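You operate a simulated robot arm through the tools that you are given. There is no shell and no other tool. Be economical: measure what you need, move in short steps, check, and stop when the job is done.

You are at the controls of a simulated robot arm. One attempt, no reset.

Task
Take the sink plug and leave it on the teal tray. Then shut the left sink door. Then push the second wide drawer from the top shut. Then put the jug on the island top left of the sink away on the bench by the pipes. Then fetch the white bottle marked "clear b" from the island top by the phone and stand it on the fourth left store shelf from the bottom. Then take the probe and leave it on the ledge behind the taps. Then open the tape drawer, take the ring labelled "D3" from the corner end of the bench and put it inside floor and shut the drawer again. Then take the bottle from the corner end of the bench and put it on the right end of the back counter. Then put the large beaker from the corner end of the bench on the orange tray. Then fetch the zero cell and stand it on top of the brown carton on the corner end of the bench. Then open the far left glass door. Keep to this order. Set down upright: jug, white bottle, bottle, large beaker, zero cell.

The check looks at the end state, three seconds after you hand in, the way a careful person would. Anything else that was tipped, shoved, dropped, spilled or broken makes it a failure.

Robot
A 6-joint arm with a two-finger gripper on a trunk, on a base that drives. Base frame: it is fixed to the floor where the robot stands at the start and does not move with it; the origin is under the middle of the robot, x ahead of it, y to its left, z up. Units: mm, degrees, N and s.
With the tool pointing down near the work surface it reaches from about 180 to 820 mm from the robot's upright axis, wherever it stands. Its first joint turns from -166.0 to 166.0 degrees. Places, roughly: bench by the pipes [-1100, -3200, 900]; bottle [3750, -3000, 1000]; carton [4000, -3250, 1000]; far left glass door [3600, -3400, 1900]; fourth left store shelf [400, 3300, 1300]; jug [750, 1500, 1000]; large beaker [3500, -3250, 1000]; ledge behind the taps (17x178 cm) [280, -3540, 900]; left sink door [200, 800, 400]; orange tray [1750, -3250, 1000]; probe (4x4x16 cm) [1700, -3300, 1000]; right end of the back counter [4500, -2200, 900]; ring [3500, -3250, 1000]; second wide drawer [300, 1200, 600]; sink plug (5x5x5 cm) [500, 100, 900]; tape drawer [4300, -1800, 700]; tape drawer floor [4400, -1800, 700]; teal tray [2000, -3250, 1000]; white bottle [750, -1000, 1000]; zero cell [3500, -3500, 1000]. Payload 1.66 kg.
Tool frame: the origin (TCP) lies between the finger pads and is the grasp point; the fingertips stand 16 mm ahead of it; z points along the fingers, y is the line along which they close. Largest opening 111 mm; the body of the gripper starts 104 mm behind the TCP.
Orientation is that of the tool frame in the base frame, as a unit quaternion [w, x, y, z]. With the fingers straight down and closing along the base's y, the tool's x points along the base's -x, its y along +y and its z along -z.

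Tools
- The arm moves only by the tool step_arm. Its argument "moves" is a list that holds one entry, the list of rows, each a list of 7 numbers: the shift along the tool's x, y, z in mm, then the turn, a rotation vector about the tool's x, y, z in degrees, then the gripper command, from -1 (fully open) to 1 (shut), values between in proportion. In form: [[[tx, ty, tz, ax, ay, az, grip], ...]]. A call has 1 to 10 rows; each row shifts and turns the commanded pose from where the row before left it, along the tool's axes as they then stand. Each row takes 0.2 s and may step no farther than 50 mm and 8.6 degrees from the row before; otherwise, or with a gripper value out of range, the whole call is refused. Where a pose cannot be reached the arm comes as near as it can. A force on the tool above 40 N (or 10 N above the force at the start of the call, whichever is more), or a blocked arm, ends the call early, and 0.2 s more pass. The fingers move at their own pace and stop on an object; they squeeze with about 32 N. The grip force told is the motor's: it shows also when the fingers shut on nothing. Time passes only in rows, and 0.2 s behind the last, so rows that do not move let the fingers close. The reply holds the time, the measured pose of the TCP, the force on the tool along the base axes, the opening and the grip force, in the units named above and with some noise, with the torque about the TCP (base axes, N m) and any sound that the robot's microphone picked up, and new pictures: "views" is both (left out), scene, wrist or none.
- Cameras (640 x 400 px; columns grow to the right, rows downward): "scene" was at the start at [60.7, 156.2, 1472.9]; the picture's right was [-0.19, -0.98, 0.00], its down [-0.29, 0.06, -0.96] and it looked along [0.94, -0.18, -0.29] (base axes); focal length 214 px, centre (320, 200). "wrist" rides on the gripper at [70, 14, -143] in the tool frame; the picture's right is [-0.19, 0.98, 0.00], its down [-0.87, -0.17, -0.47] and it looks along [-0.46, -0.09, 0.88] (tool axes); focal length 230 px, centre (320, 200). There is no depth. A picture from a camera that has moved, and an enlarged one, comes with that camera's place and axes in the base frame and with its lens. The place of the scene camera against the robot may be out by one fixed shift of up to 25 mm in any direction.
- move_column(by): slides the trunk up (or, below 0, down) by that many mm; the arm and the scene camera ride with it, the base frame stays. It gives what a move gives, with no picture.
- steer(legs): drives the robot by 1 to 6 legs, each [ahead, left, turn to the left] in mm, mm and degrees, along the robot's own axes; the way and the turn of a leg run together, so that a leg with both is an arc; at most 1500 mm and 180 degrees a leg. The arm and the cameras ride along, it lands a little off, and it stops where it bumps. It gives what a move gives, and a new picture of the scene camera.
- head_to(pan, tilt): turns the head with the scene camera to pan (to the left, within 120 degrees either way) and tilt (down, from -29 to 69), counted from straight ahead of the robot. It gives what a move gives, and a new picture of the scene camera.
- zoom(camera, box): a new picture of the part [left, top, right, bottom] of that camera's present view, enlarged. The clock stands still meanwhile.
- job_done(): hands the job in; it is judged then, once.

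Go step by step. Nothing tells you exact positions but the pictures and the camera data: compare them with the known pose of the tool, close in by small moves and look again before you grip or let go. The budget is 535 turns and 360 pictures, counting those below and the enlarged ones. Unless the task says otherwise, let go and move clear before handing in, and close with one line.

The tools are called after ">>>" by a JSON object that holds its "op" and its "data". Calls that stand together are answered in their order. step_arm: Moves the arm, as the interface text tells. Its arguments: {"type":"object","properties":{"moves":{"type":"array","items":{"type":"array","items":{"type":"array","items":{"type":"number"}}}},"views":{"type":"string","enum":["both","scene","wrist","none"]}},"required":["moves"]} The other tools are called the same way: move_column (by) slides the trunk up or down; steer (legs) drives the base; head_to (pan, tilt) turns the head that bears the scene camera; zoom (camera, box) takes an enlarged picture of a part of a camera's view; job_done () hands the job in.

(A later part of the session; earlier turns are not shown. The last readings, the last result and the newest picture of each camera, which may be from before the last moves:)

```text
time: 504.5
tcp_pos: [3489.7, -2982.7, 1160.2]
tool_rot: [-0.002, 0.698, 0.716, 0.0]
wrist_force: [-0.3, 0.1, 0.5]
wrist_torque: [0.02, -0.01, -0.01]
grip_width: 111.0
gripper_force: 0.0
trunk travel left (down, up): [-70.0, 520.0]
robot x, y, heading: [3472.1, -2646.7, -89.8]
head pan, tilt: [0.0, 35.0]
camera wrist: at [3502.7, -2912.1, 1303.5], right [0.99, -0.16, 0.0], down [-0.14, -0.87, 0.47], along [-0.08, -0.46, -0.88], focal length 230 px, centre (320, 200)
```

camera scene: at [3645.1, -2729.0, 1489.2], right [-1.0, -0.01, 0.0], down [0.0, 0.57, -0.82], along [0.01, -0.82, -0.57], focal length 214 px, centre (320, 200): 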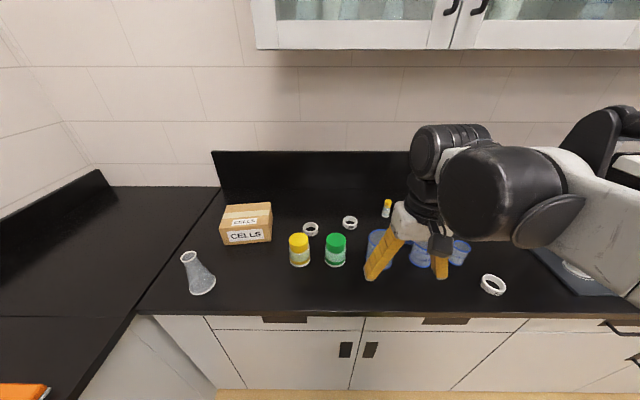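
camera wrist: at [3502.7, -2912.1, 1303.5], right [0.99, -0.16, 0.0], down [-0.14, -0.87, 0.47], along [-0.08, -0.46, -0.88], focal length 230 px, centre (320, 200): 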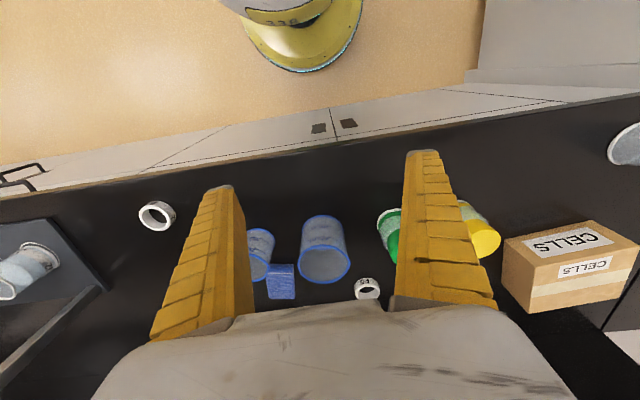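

>>> {"op": "step_arm", "data": {"moves": [[[-45, -5, 0, 0, 0, 1, -1], [-45, -5, 0, 0, 0, 0, -1], [-45, -5, 0, 0, 0, 0, -1], [-45, -5, 0, 0, 0, 0, -1], [-28, -2, 0, 0, 0, 0, -1]]], "views": "wrist"}}

```text
time: 505.7
tcp_pos: [3471.1, -3188.2, 1161.2]
tool_rot: [-0.001, 0.704, 0.71, -0.001]
wrist_force: [0.4, 0.3, -0.5]
wrist_torque: [0.04, -0.02, 0.02]
grip_width: 110.9
gripper_force: 0.0
trunk travel left (down, up): [-70.0, 520.0]
robot x, y, heading: [3465.0, -2646.8, -89.5]
head pan, tilt: [0.0, 35.0]
camera wrist: at [3483.9, -3120.5, 1304.0], right [0.98, -0.18, 0.0], down [-0.16, -0.87, 0.47], along [-0.09, -0.46, -0.88], focal length 230 px, centre (320, 200)
```

wrist: 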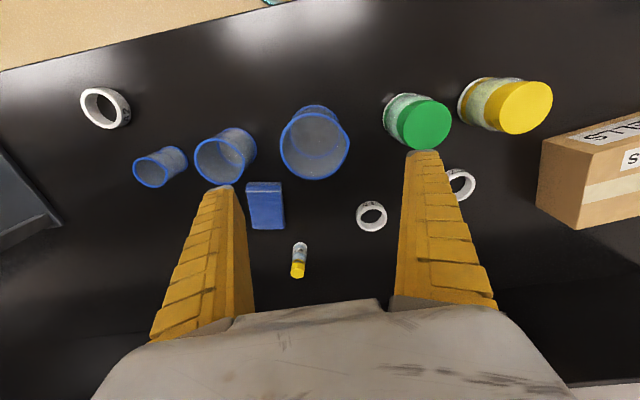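

Large beaker at (3461, -3188), 86 mm wide, rim z≈1024. Descend to grip.

>>> {"op": "step_arm", "data": {"moves": [[[0, -10, 40, 0, 0, 0, -1], [0, 0, 45, 0, 0, 0, -1], [0, 0, 25, 0, 0, 0, -1]]], "views": "wrist"}}

```text
time: 506.5
tcp_pos: [3460.6, -3190.2, 1051.3]
tool_rot: [-0.002, 0.704, 0.71, -0.001]
wrist_force: [-0.3, -0.7, -0.3]
wrist_torque: [-0.02, -0.02, 0.02]
grip_width: 111.2
gripper_force: 0.0
trunk travel left (down, up): [-70.0, 520.0]
robot x, y, heading: [3464.9, -2646.0, -89.9]
head pan, tilt: [0.0, 35.0]
camera wrist: at [3474.0, -3121.2, 1194.0], right [0.98, -0.18, 0.0], down [-0.16, -0.87, 0.47], along [-0.09, -0.46, -0.88], focal length 230 px, centre (320, 200)
```

wrist: 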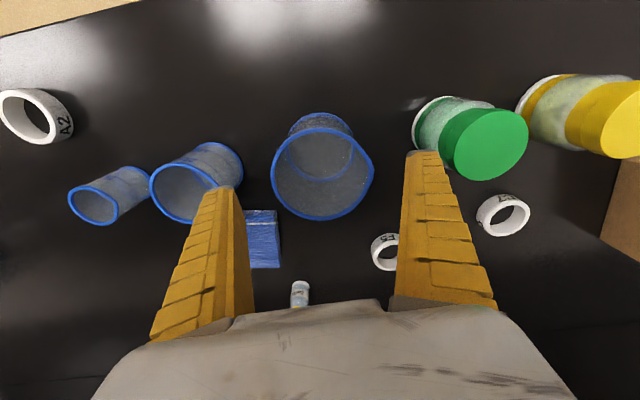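

>>> {"op": "step_arm", "data": {"moves": [[[-1, 1, 36, 0, 0, 0, -1], [0, 0, 40, 0, 0, 0, -1], [0, 0, 0, 0, 0, 0, 0], [0, 0, 0, 0, 0, 0, 1], [0, 0, 0, 0, 0, 0, 1]]], "views": "wrist"}}

```text
time: 507.7
tcp_pos: [3462.1, -3190.1, 974.6]
tool_rot: [-0.002, 0.704, 0.711, -0.001]
wrist_force: [-0.2, 0.0, 0.4]
wrist_torque: [-0.01, 0.02, 0.04]
grip_width: 84.5
gripper_force: 31.9
trunk travel left (down, up): [-70.0, 520.0]
robot x, y, heading: [3458.9, -2644.5, -89.5]
head pan, tilt: [0.0, 35.0]
camera wrist: at [3474.2, -3120.1, 1117.8], right [0.98, -0.18, 0.0], down [-0.16, -0.87, 0.47], along [-0.09, -0.46, -0.88], focal length 230 px, centre (320, 200)
```

wrist: 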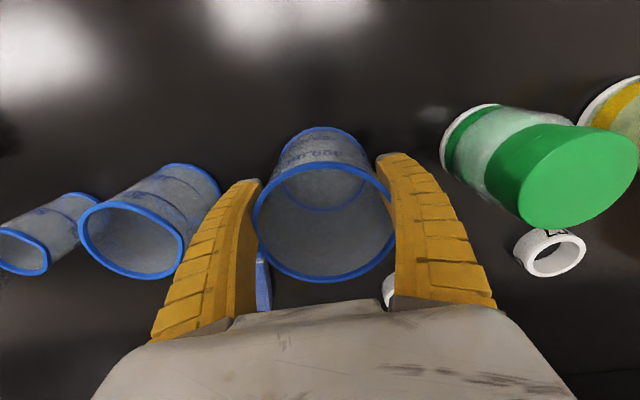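

Gripped. Lift, retract and carry to the orange tray.

>>> {"op": "step_arm", "data": {"moves": [[[0, 0, -15, 0, 0, 0, 1], [0, 0, -45, 0, 0, 0, 1], [0, 0, -45, 0, 0, 0, 1], [0, 0, -45, 0, 0, 0, 1], [0, 0, -30, 0, 0, 0, 1], [45, 0, 0, 0, 0, 0, 1], [45, 0, 0, 0, 0, 0, 1], [45, 0, 0, 0, 0, 0, 1], [45, 0, 0, 0, 0, 0, 1], [35, 0, 0, 0, 0, 0, 1]]], "views": "none"}}

>>> {"op": "steer", "data": {"legs": [[-250, 0, 0], [0, -1500, 0], [250, -90, 0]]}}

>>> {"op": "step_arm", "data": {"moves": [[[0, 0, 0, 0, 0, 0, 1]]], "views": "wrist"}}

```text
time: 509.9
tcp_pos: [3460.4, -2973.4, 1157.6]
tool_rot: [-0.001, 0.704, 0.71, -0.001]
wrist_force: [-0.2, 0.2, -0.1]
wrist_torque: [-0.01, 0.0, -0.01]
grip_width: 84.0
gripper_force: 31.9
trunk travel left (down, up): [-70.0, 520.0]
robot x, y, heading: [3462.8, -2646.2, -89.7]
head pan, tilt: [0.0, 35.0]
```

```text
time: 520.2
tcp_pos: [1883.0, -3003.7, 1156.4]
tool_rot: [-0.002, 0.698, 0.716, -0.001]
wrist_force: [0.0, -0.7, -0.3]
wrist_torque: [0.01, 0.01, 0.01]
grip_width: 83.1
gripper_force: 32.1
trunk travel left (down, up): [-70.0, 520.0]
robot x, y, heading: [1879.5, -2674.3, -88.5]
head pan, tilt: [0.0, 35.0]
camera scene: at [2064.1, -2754.5, 1489.1], right [-1.0, -0.03, 0.0], down [-0.01, 0.57, -0.82], along [0.02, -0.82, -0.57], focal length 214 px, centre (320, 200)
```

scene: 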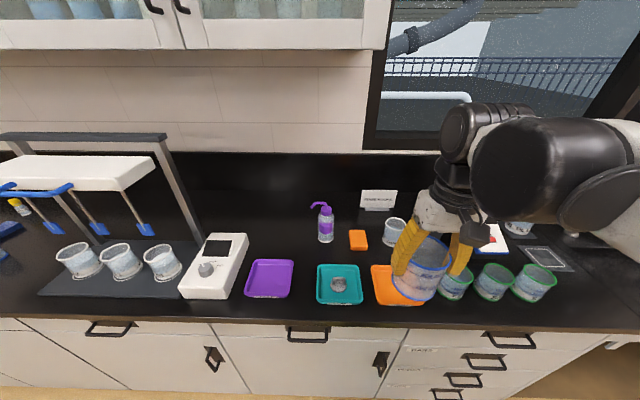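

```text
time: 520.6
tcp_pos: [1882.9, -3003.2, 1158.4]
tool_rot: [-0.001, 0.698, 0.716, 0.0]
wrist_force: [0.7, 0.3, 0.3]
wrist_torque: [-0.03, -0.01, 0.01]
grip_width: 83.6
gripper_force: 31.7
trunk travel left (down, up): [-70.0, 520.0]
robot x, y, heading: [1884.5, -2678.7, -88.6]
head pan, tilt: [0.0, 35.0]
camera wrist: at [1895.7, -2934.3, 1300.1], right [0.99, -0.17, 0.0], down [-0.14, -0.87, 0.47], along [-0.08, -0.46, -0.88], focal length 230 px, centre (320, 200)
```

wrist: 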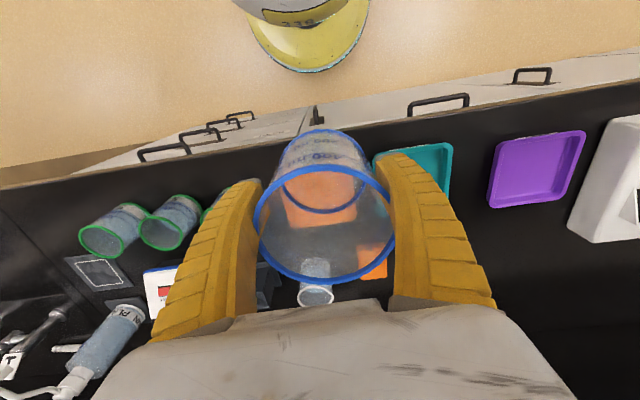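

>>> {"op": "step_arm", "data": {"moves": [[[-40, -8, 0, 0, 0, 1, 1], [-40, -7, 0, 0, 0, 0, 1], [-41, -7, 0, 0, 0, 0, 1], [0, 0, 40, 0, 0, 0, 1], [0, 0, 40, 0, 0, 0, 1]]], "views": "both"}}

>>> {"op": "zoom", "data": {"camera": "scene", "box": [350, 220, 490, 320]}}

```text
time: 521.8
tcp_pos: [1861.3, -3125.4, 1077.7]
tool_rot: [-0.001, 0.704, 0.71, 0.0]
wrist_force: [0.3, 0.7, 0.3]
wrist_torque: [-0.06, 0.03, 0.03]
grip_width: 82.9
gripper_force: 31.8
trunk travel left (down, up): [-70.0, 520.0]
robot x, y, heading: [1880.2, -2676.9, -88.6]
head pan, tilt: [0.0, 35.0]
camera scene: at [2064.3, -2754.0, 1489.1], right [-1.0, -0.03, 0.0], down [-0.01, 0.57, -0.82], along [0.02, -0.82, -0.57], focal length 214 px, centre (320, 200)
camera wrist: at [1874.8, -3055.0, 1220.0], right [0.98, -0.18, 0.0], down [-0.16, -0.87, 0.47], along [-0.09, -0.46, -0.88], focal length 230 px, centre (320, 200)
```

scene: 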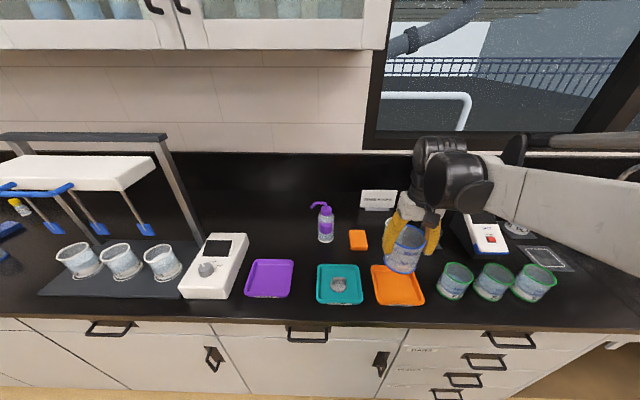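
wrist: 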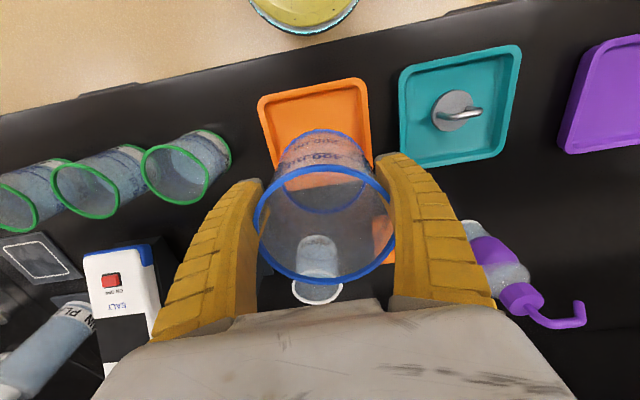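

```text
4.00 times, centred on (420, 270) of scene
camera zoom: at [2064.3, -2754.0, 1489.1], right [-1.0, -0.03, 0.0], down [-0.01, 0.57, -0.82], along [0.02, -0.82, -0.57], focal length 858 px, centre (-80, -80)
```

zoom: 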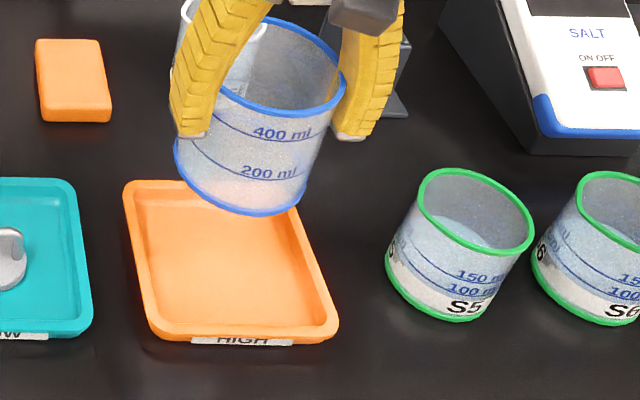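

Centre is (1858, -3119); tiny correction and lower.

>>> {"op": "step_arm", "data": {"moves": [[[6, -3, 30, 0, 0, 0, 1], [0, 0, 40, 0, 0, 0, 1], [0, 0, 15, 0, 0, 0, 1], [0, 0, 3, 0, 0, 0, 1], [0, 0, 3, 0, 0, 0, 1], [0, 0, 3, 0, 0, 0, 1]]], "views": "wrist"}}

>>> {"op": "zoom", "data": {"camera": "scene", "box": [350, 220, 490, 320]}}

```text
time: 523.2
tcp_pos: [1858.4, -3119.4, 983.0]
tool_rot: [-0.001, 0.705, 0.709, 0.0]
wrist_force: [0.4, 0.2, -0.7]
wrist_torque: [0.03, -0.01, 0.01]
grip_width: 82.6
gripper_force: 31.7
trunk travel left (down, up): [-70.0, 520.0]
robot x, y, heading: [1882.2, -2675.2, -88.7]
head pan, tilt: [0.0, 35.0]
camera wrist: at [1873.0, -3049.8, 1125.3], right [0.98, -0.18, 0.0], down [-0.16, -0.87, 0.47], along [-0.09, -0.46, -0.88], focal length 230 px, centre (320, 200)
```

wrist: 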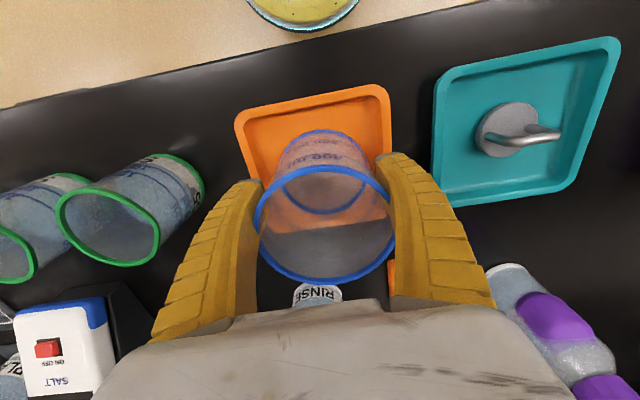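

```text
4.00 times, centred on (420, 270) of scene
camera zoom: at [2064.3, -2754.2, 1489.2], right [-1.0, -0.03, 0.0], down [-0.01, 0.57, -0.82], along [0.02, -0.82, -0.57], focal length 858 px, centre (-80, -80)
```

zoom: 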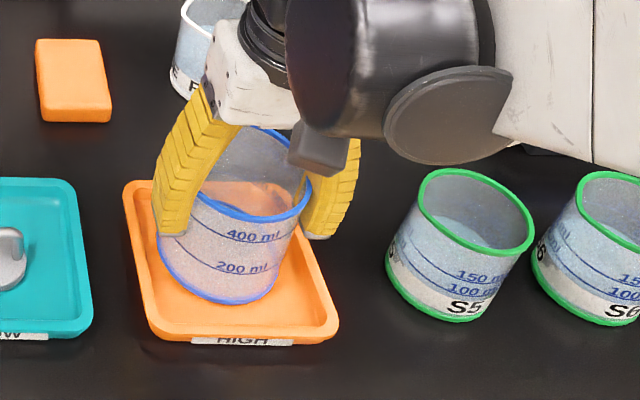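

>>> {"op": "step_arm", "data": {"moves": [[[0, 0, 2, 0, 0, 0, 1], [0, 0, 2, 0, 0, 0, 1], [0, 0, 2, 0, 0, 0, 1], [0, 0, 2, 0, 0, 0, 1]]], "views": "none"}}

```text
time: 524.2
tcp_pos: [1858.6, -3116.6, 975.4]
tool_rot: [-0.001, 0.704, 0.71, -0.001]
wrist_force: [-0.2, 6.7, 24.7]
wrist_torque: [-0.22, -0.02, -0.02]
grip_width: 82.1
gripper_force: 32.2
trunk travel left (down, up): [-70.0, 520.0]
robot x, y, heading: [1881.4, -2673.1, -88.6]
head pan, tilt: [0.0, 35.0]
```

>>> {"op": "step_arm", "data": {"moves": [[[0, 0, -1, 0, 0, 0, 1]]], "views": "both"}}

>>> {"op": "zoom", "data": {"camera": "scene", "box": [360, 230, 460, 310]}}

```text
time: 524.6
tcp_pos: [1858.6, -3117.5, 976.4]
tool_rot: [-0.002, 0.704, 0.71, -0.001]
wrist_force: [0.2, 3.5, 9.7]
wrist_torque: [0.05, -0.11, 0.04]
grip_width: 81.7
gripper_force: 32.8
trunk travel left (down, up): [-70.0, 520.0]
robot x, y, heading: [1881.4, -2677.4, -88.5]
head pan, tilt: [0.0, 35.0]
camera scene: at [2064.3, -2753.1, 1489.1], right [-1.0, -0.03, 0.0], down [-0.01, 0.57, -0.82], along [0.02, -0.82, -0.57], focal length 214 px, centre (320, 200)
camera wrist: at [1872.8, -3048.5, 1118.8], right [0.98, -0.18, 0.0], down [-0.16, -0.87, 0.47], along [-0.09, -0.46, -0.88], focal length 230 px, centre (320, 200)
```

scene: 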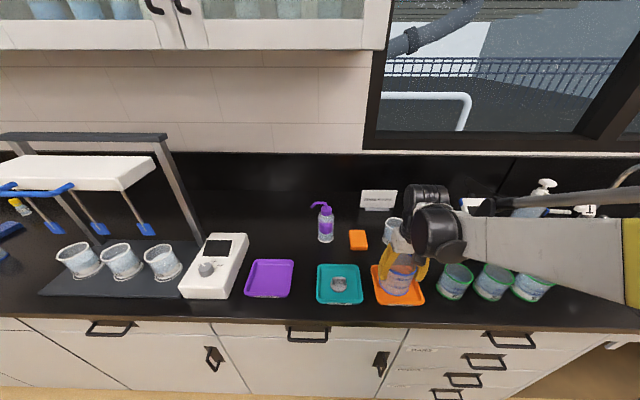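
wrist: 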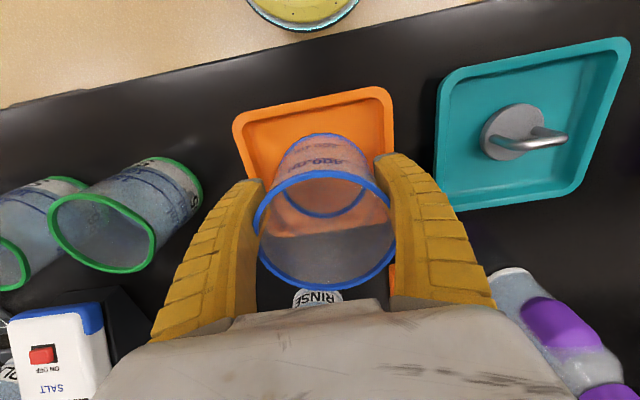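

```text
5.00 times, centred on (410, 270) of scene
camera zoom: at [2064.3, -2753.1, 1489.1], right [-1.0, -0.03, 0.0], down [-0.01, 0.57, -0.82], along [0.02, -0.82, -0.57], focal length 1072 px, centre (-130, -150)
```

zoom: 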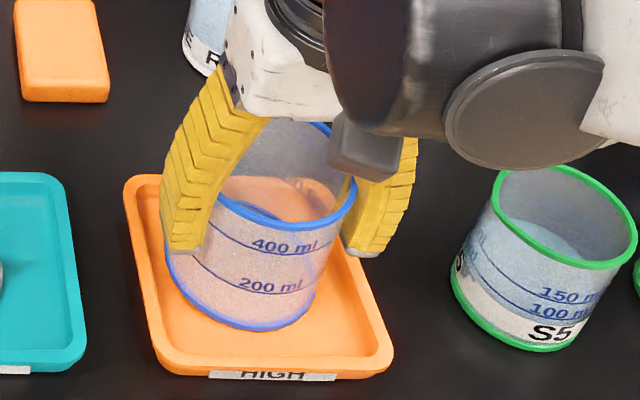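

The beaker may be a little far back; lift 8 mm, shift 8 mm toward me, and set down again.

>>> {"op": "step_arm", "data": {"moves": [[[0, 0, -8, 0, 0, 0, 1], [8, 0, 0, 0, 0, 0, 1], [0, 0, 4, 0, 0, 0, 1], [0, 0, 2, 0, 0, 0, 1], [0, 0, 2, 0, 0, 0, 1]]], "views": "wrist"}}

```text
time: 525.8
tcp_pos: [1859.7, -3109.8, 976.4]
tool_rot: [-0.002, 0.705, 0.709, 0.0]
wrist_force: [-0.2, 0.2, 2.5]
wrist_torque: [0.0, -0.01, -0.06]
grip_width: 81.3
gripper_force: 31.9
trunk travel left (down, up): [-70.0, 520.0]
robot x, y, heading: [1878.9, -2669.3, -88.3]
head pan, tilt: [0.0, 35.0]
camera wrist: at [1873.0, -3041.1, 1119.1], right [0.98, -0.18, 0.0], down [-0.16, -0.87, 0.47], along [-0.09, -0.46, -0.88], focal length 230 px, centre (320, 200)
```

wrist: 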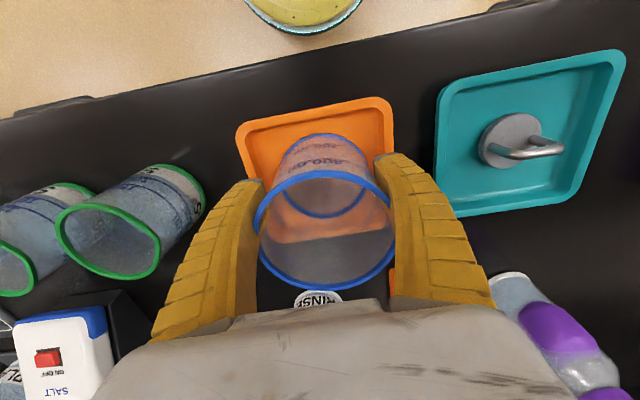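

>>> {"op": "step_arm", "data": {"moves": [[[0, 0, 2, 0, 0, 0, 1], [0, 0, 0, 0, 0, 0, 1]]], "views": "none"}}

>>> {"op": "step_arm", "data": {"moves": [[[0, 0, -1, 0, 0, 0, 0], [0, 0, 0, 0, 0, 0, -0.6], [0, 0, 0, 0, 0, 0, -1], [0, 0, -30, 0, 0, 0, -1], [0, 0, -45, 0, 0, 0, -1], [0, 0, -45, 0, 0, 0, -1], [0, 0, -45, 0, 0, 0, -1]]], "views": "both"}}

>>> {"op": "zoom", "data": {"camera": "scene", "box": [330, 220, 470, 320]}}

```text
time: 526.4
tcp_pos: [1859.1, -3108.8, 974.6]
tool_rot: [-0.001, 0.704, 0.71, 0.0]
wrist_force: [-0.1, 1.1, 21.3]
wrist_torque: [-0.22, -0.07, -0.08]
grip_width: 81.1
gripper_force: 31.5
trunk travel left (down, up): [-70.0, 520.0]
robot x, y, heading: [1884.2, -2673.9, -88.3]
head pan, tilt: [0.0, 35.0]
```

```text
time: 528.0
tcp_pos: [1856.4, -3110.7, 1141.9]
tool_rot: [-0.001, 0.705, 0.71, 0.0]
wrist_force: [-0.8, -0.5, -0.7]
wrist_torque: [0.01, -0.02, 0.0]
grip_width: 110.7
gripper_force: 0.0
trunk travel left (down, up): [-70.0, 520.0]
robot x, y, heading: [1884.1, -2673.5, -88.8]
head pan, tilt: [0.0, 35.0]
camera scene: at [2064.3, -2754.0, 1489.2], right [-1.0, -0.03, 0.0], down [-0.01, 0.57, -0.82], along [0.02, -0.82, -0.57], focal length 214 px, centre (320, 200)
camera wrist: at [1871.0, -3042.7, 1283.8], right [0.98, -0.18, 0.0], down [-0.16, -0.87, 0.47], along [-0.09, -0.46, -0.88], focal length 230 px, centre (320, 200)
```

scene: 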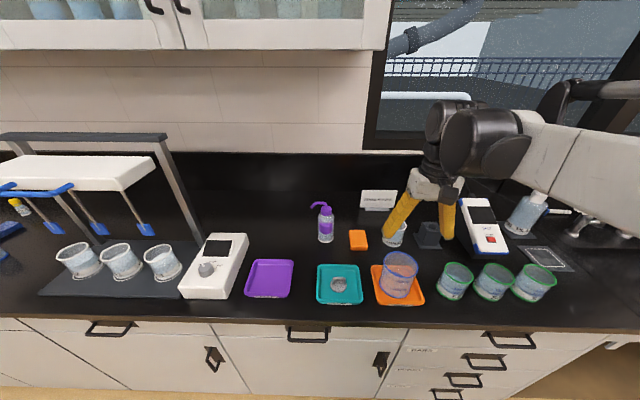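
wrist: 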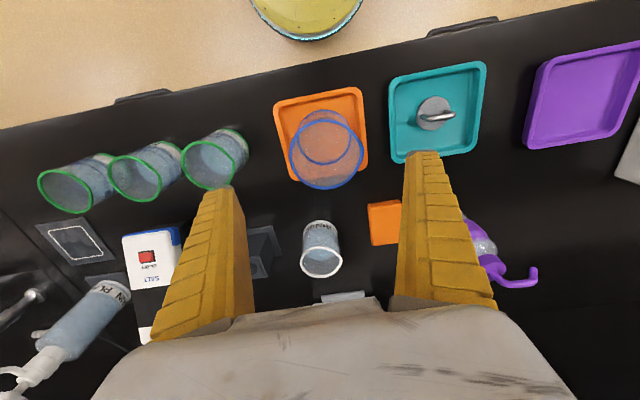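

```text
4.00 times, centred on (400, 270) of scene
camera zoom: at [2064.3, -2754.0, 1489.2], right [-1.0, -0.03, 0.0], down [-0.01, 0.57, -0.82], along [0.02, -0.82, -0.57], focal length 858 px, centre (0, -80)
```

zoom: 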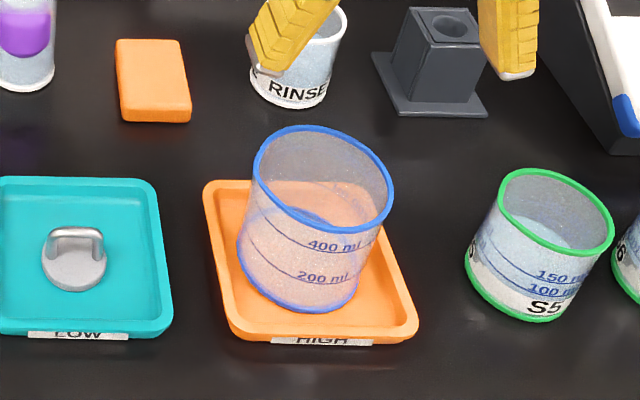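

Beaker stands in the orange tray. Now the zero cell: drive back to the corner bench.

>>> {"op": "step_arm", "data": {"moves": [[[45, 0, 0, 0, 0, 0, -1], [45, 0, 0, 0, 0, 0, -1], [45, 0, 0, 0, 0, 0, -1]]], "views": "none"}}

>>> {"op": "steer", "data": {"legs": [[-250, 0, -1.3], [0, 1480, 0], [250, 0, 0]]}}

>>> {"op": "step_arm", "data": {"moves": [[[-45, 0, 0, 0, 0, 0, -0.2], [-45, 0, 0, 0, 0, 0, -0.2], [-45, 0, 0, 0, 0, 0, -0.2], [-45, 0, 0, 0, 0, 0, -0.2]]], "views": "both"}}

```text
time: 528.8
tcp_pos: [1857.4, -2976.0, 1137.5]
tool_rot: [-0.003, 0.704, 0.71, 0.0]
wrist_force: [-0.5, -0.4, -0.2]
wrist_torque: [0.04, -0.02, -0.02]
grip_width: 110.8
gripper_force: 0.0
trunk travel left (down, up): [-70.0, 520.0]
robot x, y, heading: [1884.1, -2673.8, -88.8]
head pan, tilt: [0.0, 35.0]
```

```text
time: 539.1
tcp_pos: [3343.8, -2975.0, 1138.6]
tool_rot: [-0.002, 0.712, 0.702, -0.001]
wrist_force: [-0.1, -0.7, 1.0]
wrist_torque: [-0.01, 0.01, -0.01]
grip_width: 110.8
gripper_force: 0.1
trunk travel left (down, up): [-70.0, 520.0]
robot x, y, heading: [3376.3, -2673.1, -89.6]
head pan, tilt: [0.0, 35.0]
camera scene: at [3556.0, -2755.9, 1489.1], right [-1.0, 0.0, 0.0], down [0.0, 0.57, -0.82], along [0.0, -0.82, -0.57], focal length 214 px, centre (320, 200)
```

scene: 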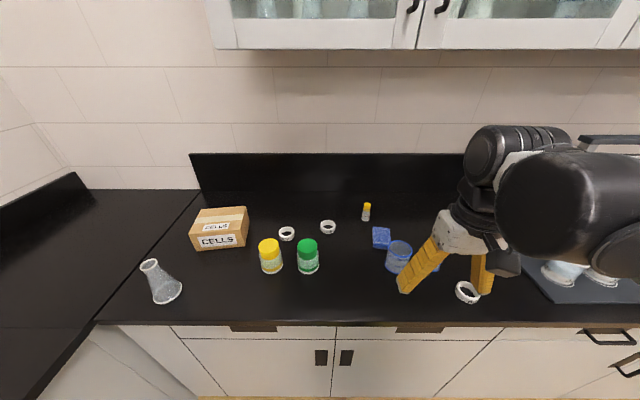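

```text
time: 540.1
tcp_pos: [3343.3, -3155.4, 1138.8]
tool_rot: [-0.002, 0.712, 0.702, 0.0]
wrist_force: [-0.3, -0.4, 1.0]
wrist_torque: [0.03, -0.02, 0.01]
grip_width: 68.2
gripper_force: 1.4
trunk travel left (down, up): [-70.0, 520.0]
robot x, y, heading: [3376.4, -2671.8, -89.7]
head pan, tilt: [0.0, 35.0]
camera scene: at [3556.0, -2756.3, 1489.1], right [-1.0, 0.0, 0.0], down [0.0, 0.57, -0.82], along [0.0, -0.82, -0.57], focal length 214 px, centre (320, 200)
camera wrist: at [3357.2, -3086.6, 1282.4], right [0.98, -0.2, 0.0], down [-0.18, -0.86, 0.47], along [-0.1, -0.46, -0.88], focal length 230 px, centre (320, 200)
```

scene: 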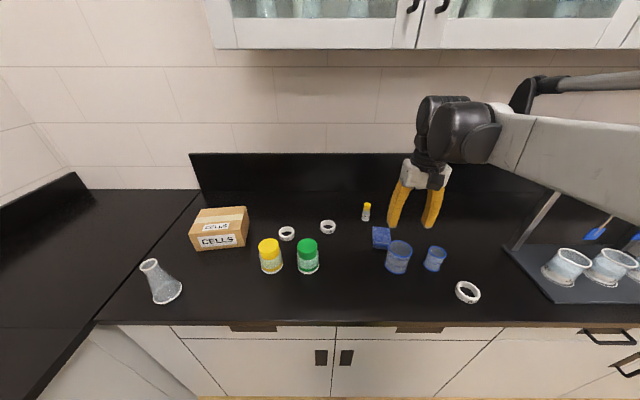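
wrist: 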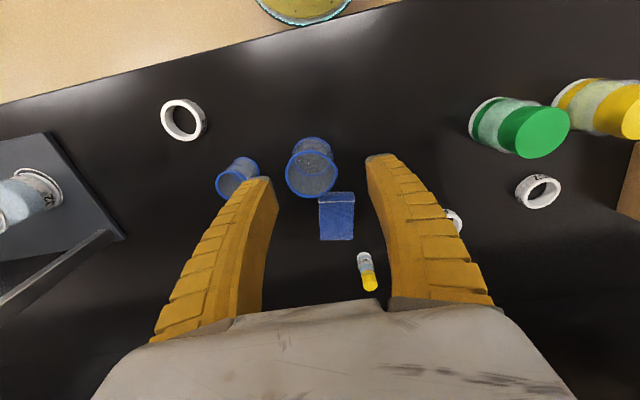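

Zero cell at ≈(3377, -3442). Drive 50 mm closer and move over it.

>>> {"op": "steer", "data": {"legs": [[50, 0, 0]]}}

>>> {"op": "step_arm", "data": {"moves": [[[-40, 6, 15, 0, 0, -0.8, -0.2], [-40, 6, 20, 0, 0, 0, -0.2], [-40, 6, 20, 0, 0, 0, -0.2], [-40, 6, 15, 0, 0, 0, -0.2], [-40, 5, 0, 0, 0, 0, -0.2], [-20, 3, 0, 0, 0, 0, -0.2]]], "views": "wrist"}}

```text
time: 541.0
tcp_pos: [3341.4, -3203.9, 1139.5]
tool_rot: [-0.002, 0.711, 0.703, -0.002]
wrist_force: [0.1, -0.1, -0.4]
wrist_torque: [0.03, 0.01, -0.01]
grip_width: 68.3
gripper_force: 1.0
trunk travel left (down, up): [-70.0, 520.0]
robot x, y, heading: [3380.4, -2722.8, -89.6]
head pan, tilt: [0.0, 35.0]
camera scene: at [3556.3, -2805.3, 1489.1], right [-1.0, -0.01, 0.0], down [0.0, 0.57, -0.82], along [0.0, -0.82, -0.57], focal length 214 px, centre (320, 200)
```

scene: 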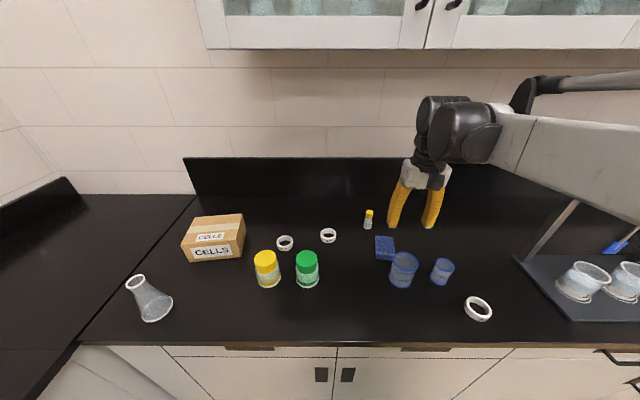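

```text
time: 542.4
tcp_pos: [3372.5, -3425.4, 1066.4]
tool_rot: [-0.002, 0.707, 0.708, -0.001]
wrist_force: [0.3, 0.3, -1.1]
wrist_torque: [0.01, 0.01, 0.0]
grip_width: 68.2
gripper_force: 1.2
trunk travel left (down, up): [-70.0, 520.0]
robot x, y, heading: [3382.0, -2721.2, -89.5]
head pan, tilt: [0.0, 35.0]
camera wrist: at [3387.1, -3355.7, 1209.3], right [0.98, -0.19, 0.0], down [-0.17, -0.87, 0.47], along [-0.09, -0.46, -0.88], focal length 230 px, centre (320, 200)
```

wrist: 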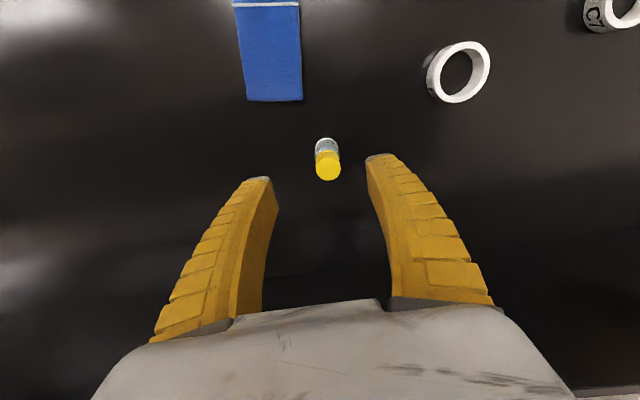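

>>> {"op": "step_arm", "data": {"moves": [[[-17, 7, 30, 0, 0, 0, 0], [0, 0, 45, 0, 0, 0, 0], [0, 0, 30, 0, 0, 0, 0]]], "views": "wrist"}}

```text
time: 543.2
tcp_pos: [3383.3, -3442.3, 960.5]
tool_rot: [-0.003, 0.707, 0.707, -0.001]
wrist_force: [0.0, 0.2, 0.6]
wrist_torque: [-0.01, 0.01, 0.01]
grip_width: 57.4
gripper_force: 1.4
trunk travel left (down, up): [-70.0, 520.0]
robot x, y, heading: [3375.6, -2719.1, -89.8]
head pan, tilt: [0.0, 35.0]
camera wrist: at [3395.7, -3371.4, 1103.5], right [0.98, -0.19, 0.0], down [-0.16, -0.87, 0.47], along [-0.09, -0.46, -0.88], focal length 230 px, centre (320, 200)
```

wrist: 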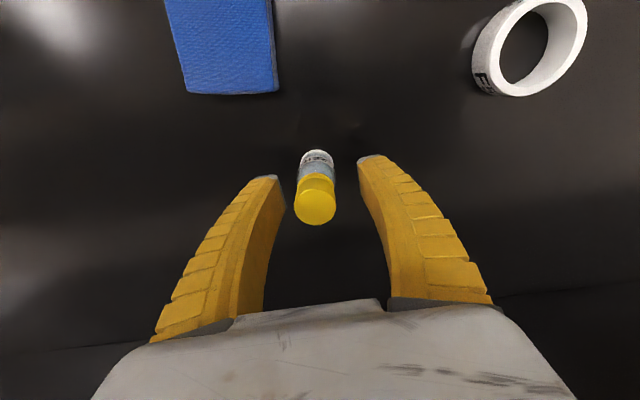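

>>> {"op": "step_arm", "data": {"moves": [[[0, -3, 18, 0, 0, 0, 0], [0, 0, 10, 0, 0, 0, 0], [0, 0, 0, 0, 0, 0, 0.6], [0, 0, 0, 0, 0, 0, 1], [0, 0, 0, 0, 0, 0, 1]]], "views": "none"}}

>>> {"op": "step_arm", "data": {"moves": [[[0, 0, -15, 0, 0, 0, 1], [0, 0, -45, 0, 0, 0, 1], [0, 0, -45, 0, 0, 0, 1], [0, 0, -45, 0, 0, 0, 1]]], "views": "wrist"}}

```text
time: 544.4
tcp_pos: [3377.2, -3438.8, 933.6]
tool_rot: [-0.002, 0.707, 0.707, 0.0]
wrist_force: [-0.9, -2.1, 4.1]
wrist_torque: [-0.14, 0.03, -0.03]
grip_width: 22.9
gripper_force: 32.0
trunk travel left (down, up): [-70.0, 520.0]
robot x, y, heading: [3376.2, -2720.4, -89.4]
head pan, tilt: [0.0, 35.0]
```

```text
time: 545.4
tcp_pos: [3376.2, -3439.9, 1087.7]
tool_rot: [-0.001, 0.706, 0.708, 0.0]
wrist_force: [-0.1, -0.3, -0.4]
wrist_torque: [0.0, 0.02, 0.0]
grip_width: 21.1
gripper_force: 32.3
trunk travel left (down, up): [-70.0, 520.0]
robot x, y, heading: [3373.8, -2717.0, -89.9]
head pan, tilt: [0.0, 35.0]
camera wrist: at [3389.9, -3372.2, 1230.8], right [0.98, -0.19, 0.0], down [-0.16, -0.87, 0.47], along [-0.09, -0.46, -0.88], focal length 230 px, centre (320, 200)
```

wrist: 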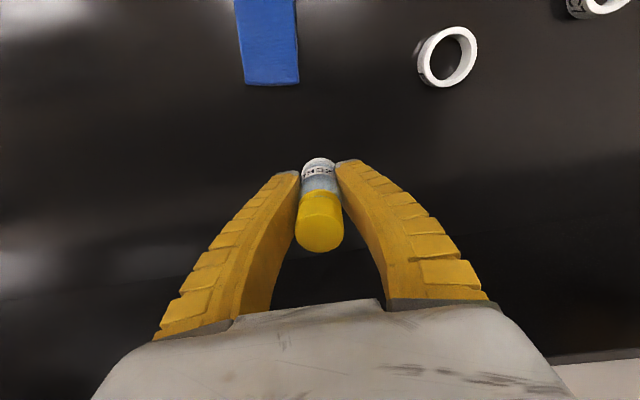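

Held. Retract and move left to the carton.

>>> {"op": "step_arm", "data": {"moves": [[[0, 0, -45, 0, 0, 0, 1], [45, 0, 0, 0, 0, 0, 1], [45, 0, 0, 0, 0, 0, 1], [45, 0, 0, 0, 0, 0, 1], [45, 0, 0, 0, 0, 0, 1], [45, 0, 0, 0, 0, 0, 1], [45, 0, 0, 0, 0, 0, 1], [45, 0, 0, 0, 0, 0, 1]]], "views": "none"}}

>>> {"op": "steer", "data": {"legs": [[-60, 510, 0]]}}

>>> {"op": "step_arm", "data": {"moves": [[[-45, 0, 0, 0, 0, 0, 1], [-45, 0, 0, 0, 0, 0, 1]]], "views": "wrist"}}

```text
time: 547.2
tcp_pos: [3376.9, -3126.5, 1130.7]
tool_rot: [-0.002, 0.706, 0.708, 0.0]
wrist_force: [0.7, 0.2, 0.7]
wrist_torque: [0.02, 0.01, 0.0]
grip_width: 20.5
gripper_force: 32.2
trunk travel left (down, up): [-70.0, 520.0]
robot x, y, heading: [3378.1, -2721.9, -89.8]
head pan, tilt: [0.0, 35.0]
```

```text
time: 550.2
tcp_pos: [3881.8, -3067.4, 1131.5]
tool_rot: [-0.002, 0.71, 0.704, 0.0]
wrist_force: [-0.6, -0.1, -0.1]
wrist_torque: [0.01, 0.02, 0.01]
grip_width: 20.4
gripper_force: 32.3
trunk travel left (down, up): [-70.0, 520.0]
robot x, y, heading: [3885.4, -2660.8, -90.5]
head pan, tilt: [0.0, 35.0]
camera scene: at [4064.6, -2746.6, 1489.1], right [-1.0, 0.01, 0.0], down [0.0, 0.57, -0.82], along [0.0, -0.82, -0.57], focal length 214 px, centre (320, 200)
```

scene: 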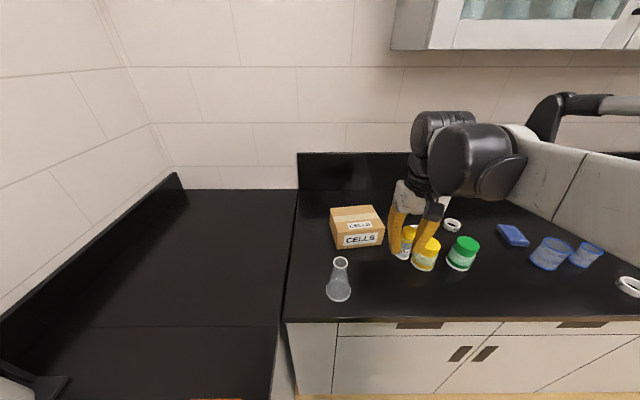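

```text
time: 550.8
tcp_pos: [3880.8, -3159.0, 1131.7]
tool_rot: [-0.001, 0.711, 0.703, 0.0]
wrist_force: [0.0, 0.0, -1.1]
wrist_torque: [0.02, -0.03, -0.02]
grip_width: 20.3
gripper_force: 31.9
trunk travel left (down, up): [-70.0, 520.0]
robot x, y, heading: [3887.8, -2662.3, -90.5]
head pan, tilt: [0.0, 35.0]
camera wrist: at [3895.8, -3089.6, 1274.4], right [0.98, -0.2, 0.0], down [-0.17, -0.87, 0.47], along [-0.1, -0.46, -0.88], focal length 230 px, centre (320, 200)
```

wrist: 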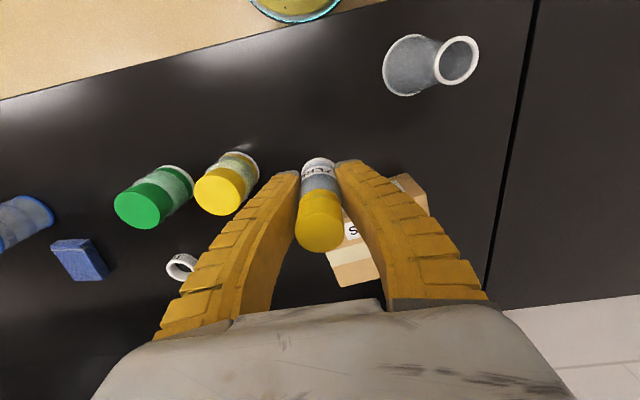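

>>> {"op": "step_arm", "data": {"moves": [[[-45, 20, -10, 0, 0, 0, 1], [-45, 20, 0, 0, 0, 0, 1], [-45, 20, 0, 0, 0, 0, 1]]], "views": "both"}}

```text
refused: row 1 steps farther than a row can; nothing moved
```

>>> {"op": "step_arm", "data": {"moves": [[[-45, 18, 0, 0, 0, 0, 1], [-45, 18, -10, 0, 0, 0, 1], [-45, 18, 0, 0, 0, 0, 1]]], "views": "both"}}

```text
time: 551.6
tcp_pos: [3931.8, -3291.7, 1142.7]
tool_rot: [-0.002, 0.711, 0.703, 0.0]
wrist_force: [-0.2, 0.5, -1.4]
wrist_torque: [-0.04, -0.03, -0.03]
grip_width: 20.4
gripper_force: 32.0
trunk travel left (down, up): [-70.0, 520.0]
robot x, y, heading: [3885.9, -2662.0, -90.2]
head pan, tilt: [0.0, 35.0]
camera scene: at [4064.5, -2747.0, 1489.1], right [-1.0, 0.01, 0.0], down [0.0, 0.57, -0.82], along [0.0, -0.82, -0.57], focal length 214 px, centre (320, 200)
camera wrist: at [3946.8, -3223.8, 1284.6], right [0.98, -0.2, 0.0], down [-0.17, -0.86, 0.47], along [-0.1, -0.46, -0.88], focal length 230 px, centre (320, 200)
```

scene: 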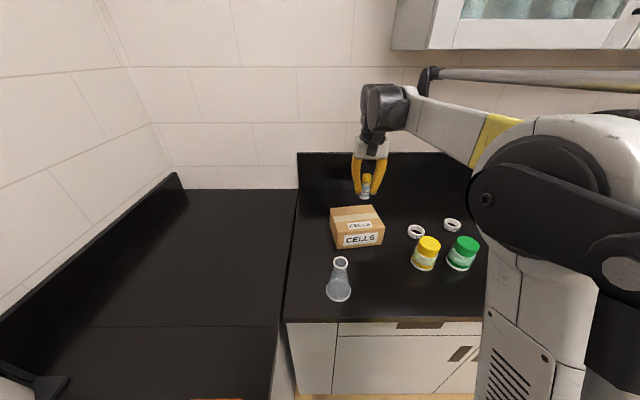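
wrist: 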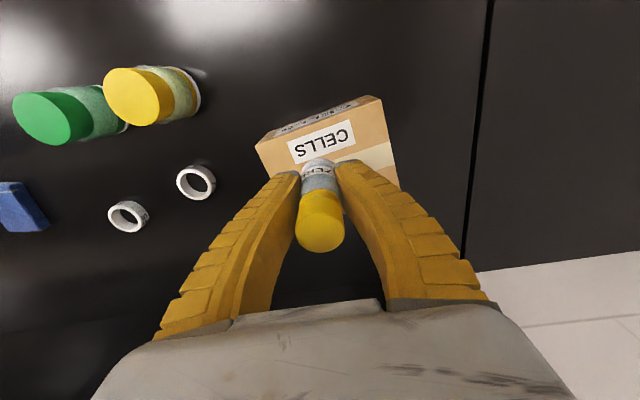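

Carton top centre ≈(3940, -3337). Move over it and lower.

>>> {"op": "step_arm", "data": {"moves": [[[-45, 8, 0, 0, 0, 0, 1], [0, 0, 40, 0, 0, 0, 1], [0, 0, 30, 0, 0, 0, 1]]], "views": "both"}}

>>> {"op": "zoom", "data": {"camera": "scene", "box": [310, 160, 430, 270]}}

```text
time: 552.4
tcp_pos: [3940.4, -3338.6, 1071.0]
tool_rot: [-0.002, 0.711, 0.704, -0.001]
wrist_force: [0.9, -0.7, 0.1]
wrist_torque: [0.02, -0.02, 0.0]
grip_width: 20.1
gripper_force: 31.7
trunk travel left (down, up): [-70.0, 520.0]
robot x, y, heading: [3883.2, -2662.2, -90.3]
head pan, tilt: [0.0, 35.0]
camera scene: at [4064.2, -2746.3, 1489.2], right [-1.0, 0.01, 0.0], down [0.0, 0.57, -0.82], along [0.0, -0.82, -0.57], focal length 214 px, centre (320, 200)
camera wrist: at [3955.0, -3269.7, 1214.1], right [0.98, -0.2, 0.0], down [-0.17, -0.86, 0.47], along [-0.1, -0.46, -0.88], focal length 230 px, centre (320, 200)
```

scene: 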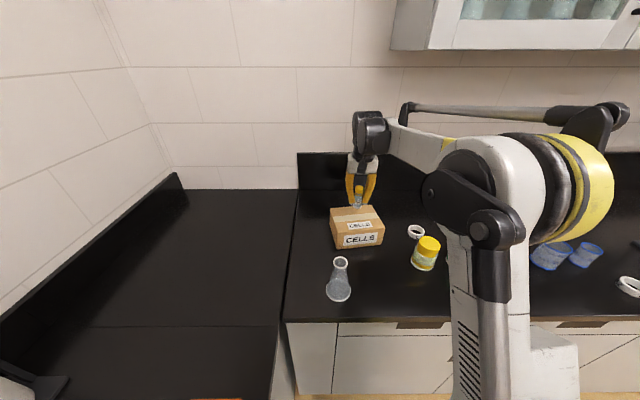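
wrist: 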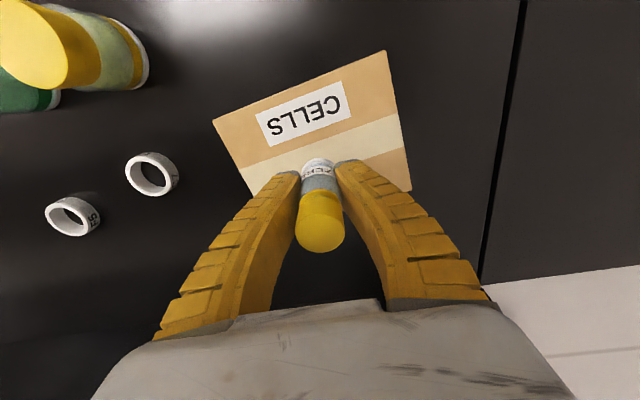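

```text
3.64 times, centred on (370, 215) of scene
camera zoom: at [4064.2, -2746.3, 1489.2], right [-1.0, 0.01, 0.0], down [0.0, 0.57, -0.82], along [0.0, -0.82, -0.57], focal length 780 px, centre (138, 146)
```

zoom: 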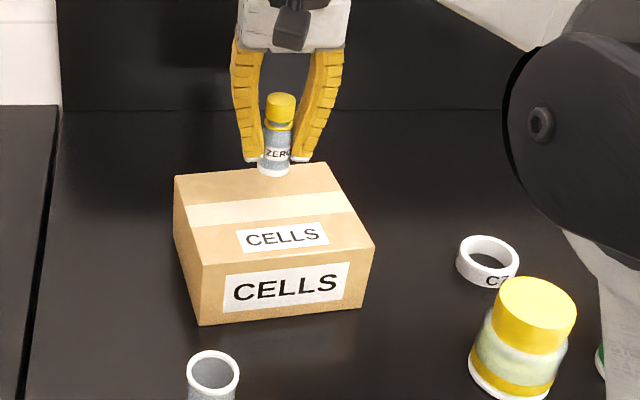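

>>> {"op": "step_arm", "data": {"moves": [[[2, -2, 20, 0, 0, 0, 1], [0, 0, 8, 0, 0, 0, 1], [0, 0, 4, 0, 0, 0, 1], [0, 0, 2, 0, 0, 0, 1], [0, 0, 2, 0, 0, 0, 1], [0, 0, 2, 0, 0, 0, 1]]], "views": "wrist"}}

```text
time: 553.8
tcp_pos: [3937.5, -3335.9, 1033.1]
tool_rot: [-0.003, 0.711, 0.703, 0.0]
wrist_force: [-1.0, 0.1, -1.0]
wrist_torque: [-0.01, 0.0, -0.05]
grip_width: 20.2
gripper_force: 31.7
trunk travel left (down, up): [-70.0, 520.0]
robot x, y, heading: [3888.4, -2662.3, -90.2]
head pan, tilt: [0.0, 35.0]
camera wrist: at [3952.9, -3267.3, 1175.7], right [0.98, -0.2, 0.0], down [-0.17, -0.86, 0.47], along [-0.1, -0.46, -0.88], focal length 230 px, centre (320, 200)
```

wrist: 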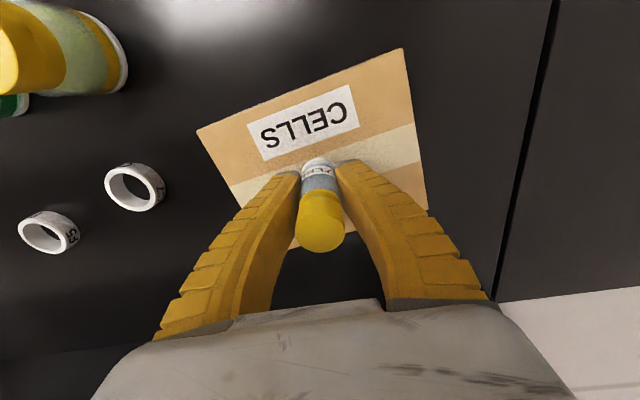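

>>> {"op": "step_arm", "data": {"moves": [[[0, 0, 2, 0, 0, 0, 1], [0, 0, 2, 0, 0, 0, 1], [0, 0, 2, 0, 0, 0, 1], [0, 0, 2, 0, 0, 0, 1], [0, 0, 2, 0, 0, 0, 1]]], "views": "none"}}

```text
time: 555.0
tcp_pos: [3939.1, -3335.2, 1021.6]
tool_rot: [-0.002, 0.71, 0.704, -0.001]
wrist_force: [0.7, 0.2, -0.3]
wrist_torque: [0.01, 0.0, -0.01]
grip_width: 20.3
gripper_force: 31.6
trunk travel left (down, up): [-70.0, 520.0]
robot x, y, heading: [3887.6, -2663.9, -90.4]
head pan, tilt: [0.0, 35.0]
```

>>> {"op": "step_arm", "data": {"moves": [[[0, 0, 2, 0, 0, 0, 1], [0, 0, 2, 0, 0, 0, 1], [0, 0, 2, 0, 0, 0, 1], [0, 0, 2, 0, 0, 0, 1]]], "views": "wrist"}}

>>> {"op": "zoom", "data": {"camera": "scene", "box": [310, 160, 430, 270]}}

```text
time: 556.0
tcp_pos: [3938.9, -3334.7, 1016.8]
tool_rot: [-0.001, 0.711, 0.703, -0.002]
wrist_force: [1.8, -2.1, 23.6]
wrist_torque: [-0.01, -0.04, 0.02]
grip_width: 25.5
gripper_force: 31.6
trunk travel left (down, up): [-70.0, 520.0]
robot x, y, heading: [3884.4, -2658.9, -90.1]
head pan, tilt: [0.0, 35.0]
camera wrist: at [3952.8, -3265.2, 1159.1], right [0.98, -0.2, 0.0], down [-0.17, -0.86, 0.47], along [-0.1, -0.46, -0.88], focal length 230 px, centre (320, 200)
```

wrist: 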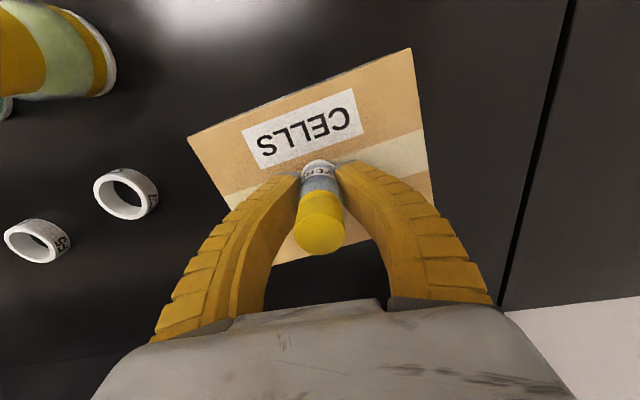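

```text
3.64 times, centred on (370, 215) of scene
camera zoom: at [4064.4, -2744.7, 1489.4], right [-1.0, 0.01, 0.0], down [0.0, 0.57, -0.82], along [0.0, -0.82, -0.57], focal length 780 px, centre (138, 146)
```

zoom: 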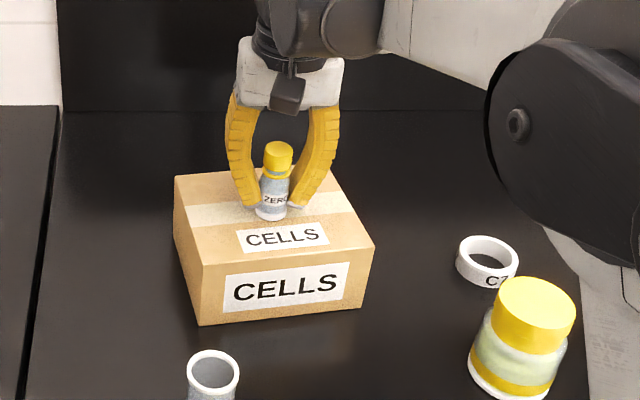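

Resting on the carton. Ease 2 mm and release slowly.

>>> {"op": "step_arm", "data": {"moves": [[[0, 0, -2, 0, 0, 0, 1], [0, 0, 0, 0, 0, 0, 0.45], [0, 0, 0, 0, 0, 0, 0.2], [0, 0, 0, 0, 0, 0, 0.2], [0, 0, -25, 0, 0, 0, 0.2], [0, 0, -45, 0, 0, 0, 0.2], [0, 0, -45, 0, 0, 0, 0.2]]], "views": "both"}}

>>> {"op": "zoom", "data": {"camera": "scene", "box": [310, 160, 430, 270]}}

```text
time: 557.6
tcp_pos: [3938.9, -3334.9, 1131.1]
tool_rot: [-0.002, 0.711, 0.703, 0.0]
wrist_force: [0.1, -0.2, -0.1]
wrist_torque: [0.01, 0.05, -0.02]
grip_width: 46.8
gripper_force: 1.5
trunk travel left (down, up): [-70.0, 520.0]
robot x, y, heading: [3882.5, -2660.8, -90.2]
head pan, tilt: [0.0, 35.0]
camera scene: at [4064.3, -2746.5, 1489.2], right [-1.0, 0.01, 0.0], down [0.0, 0.57, -0.82], along [0.0, -0.82, -0.57], focal length 214 px, centre (320, 200)
camera wrist: at [3954.0, -3265.7, 1274.2], right [0.98, -0.2, 0.0], down [-0.17, -0.86, 0.47], along [-0.1, -0.46, -0.88], focal length 230 px, centre (320, 200)
```

scene: 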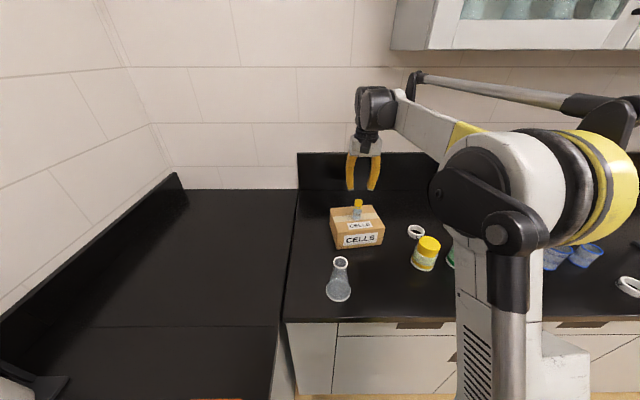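
wrist: 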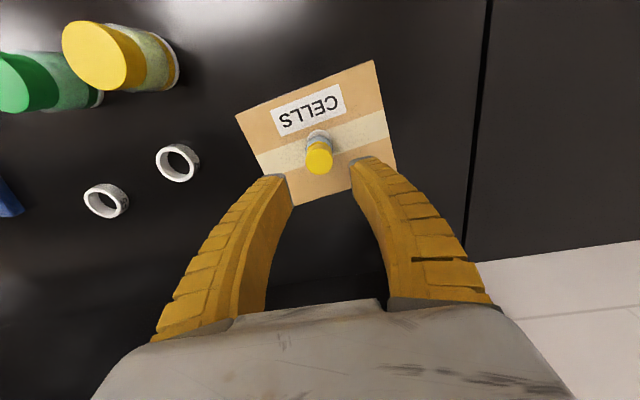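

```text
3.64 times, centred on (370, 215) of scene
camera zoom: at [4064.3, -2746.5, 1489.2], right [-1.0, 0.01, 0.0], down [0.0, 0.57, -0.82], along [0.0, -0.82, -0.57], focal length 780 px, centre (138, 146)
```

zoom: 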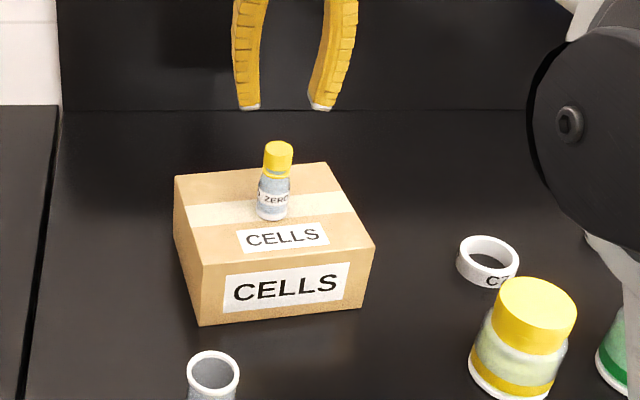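

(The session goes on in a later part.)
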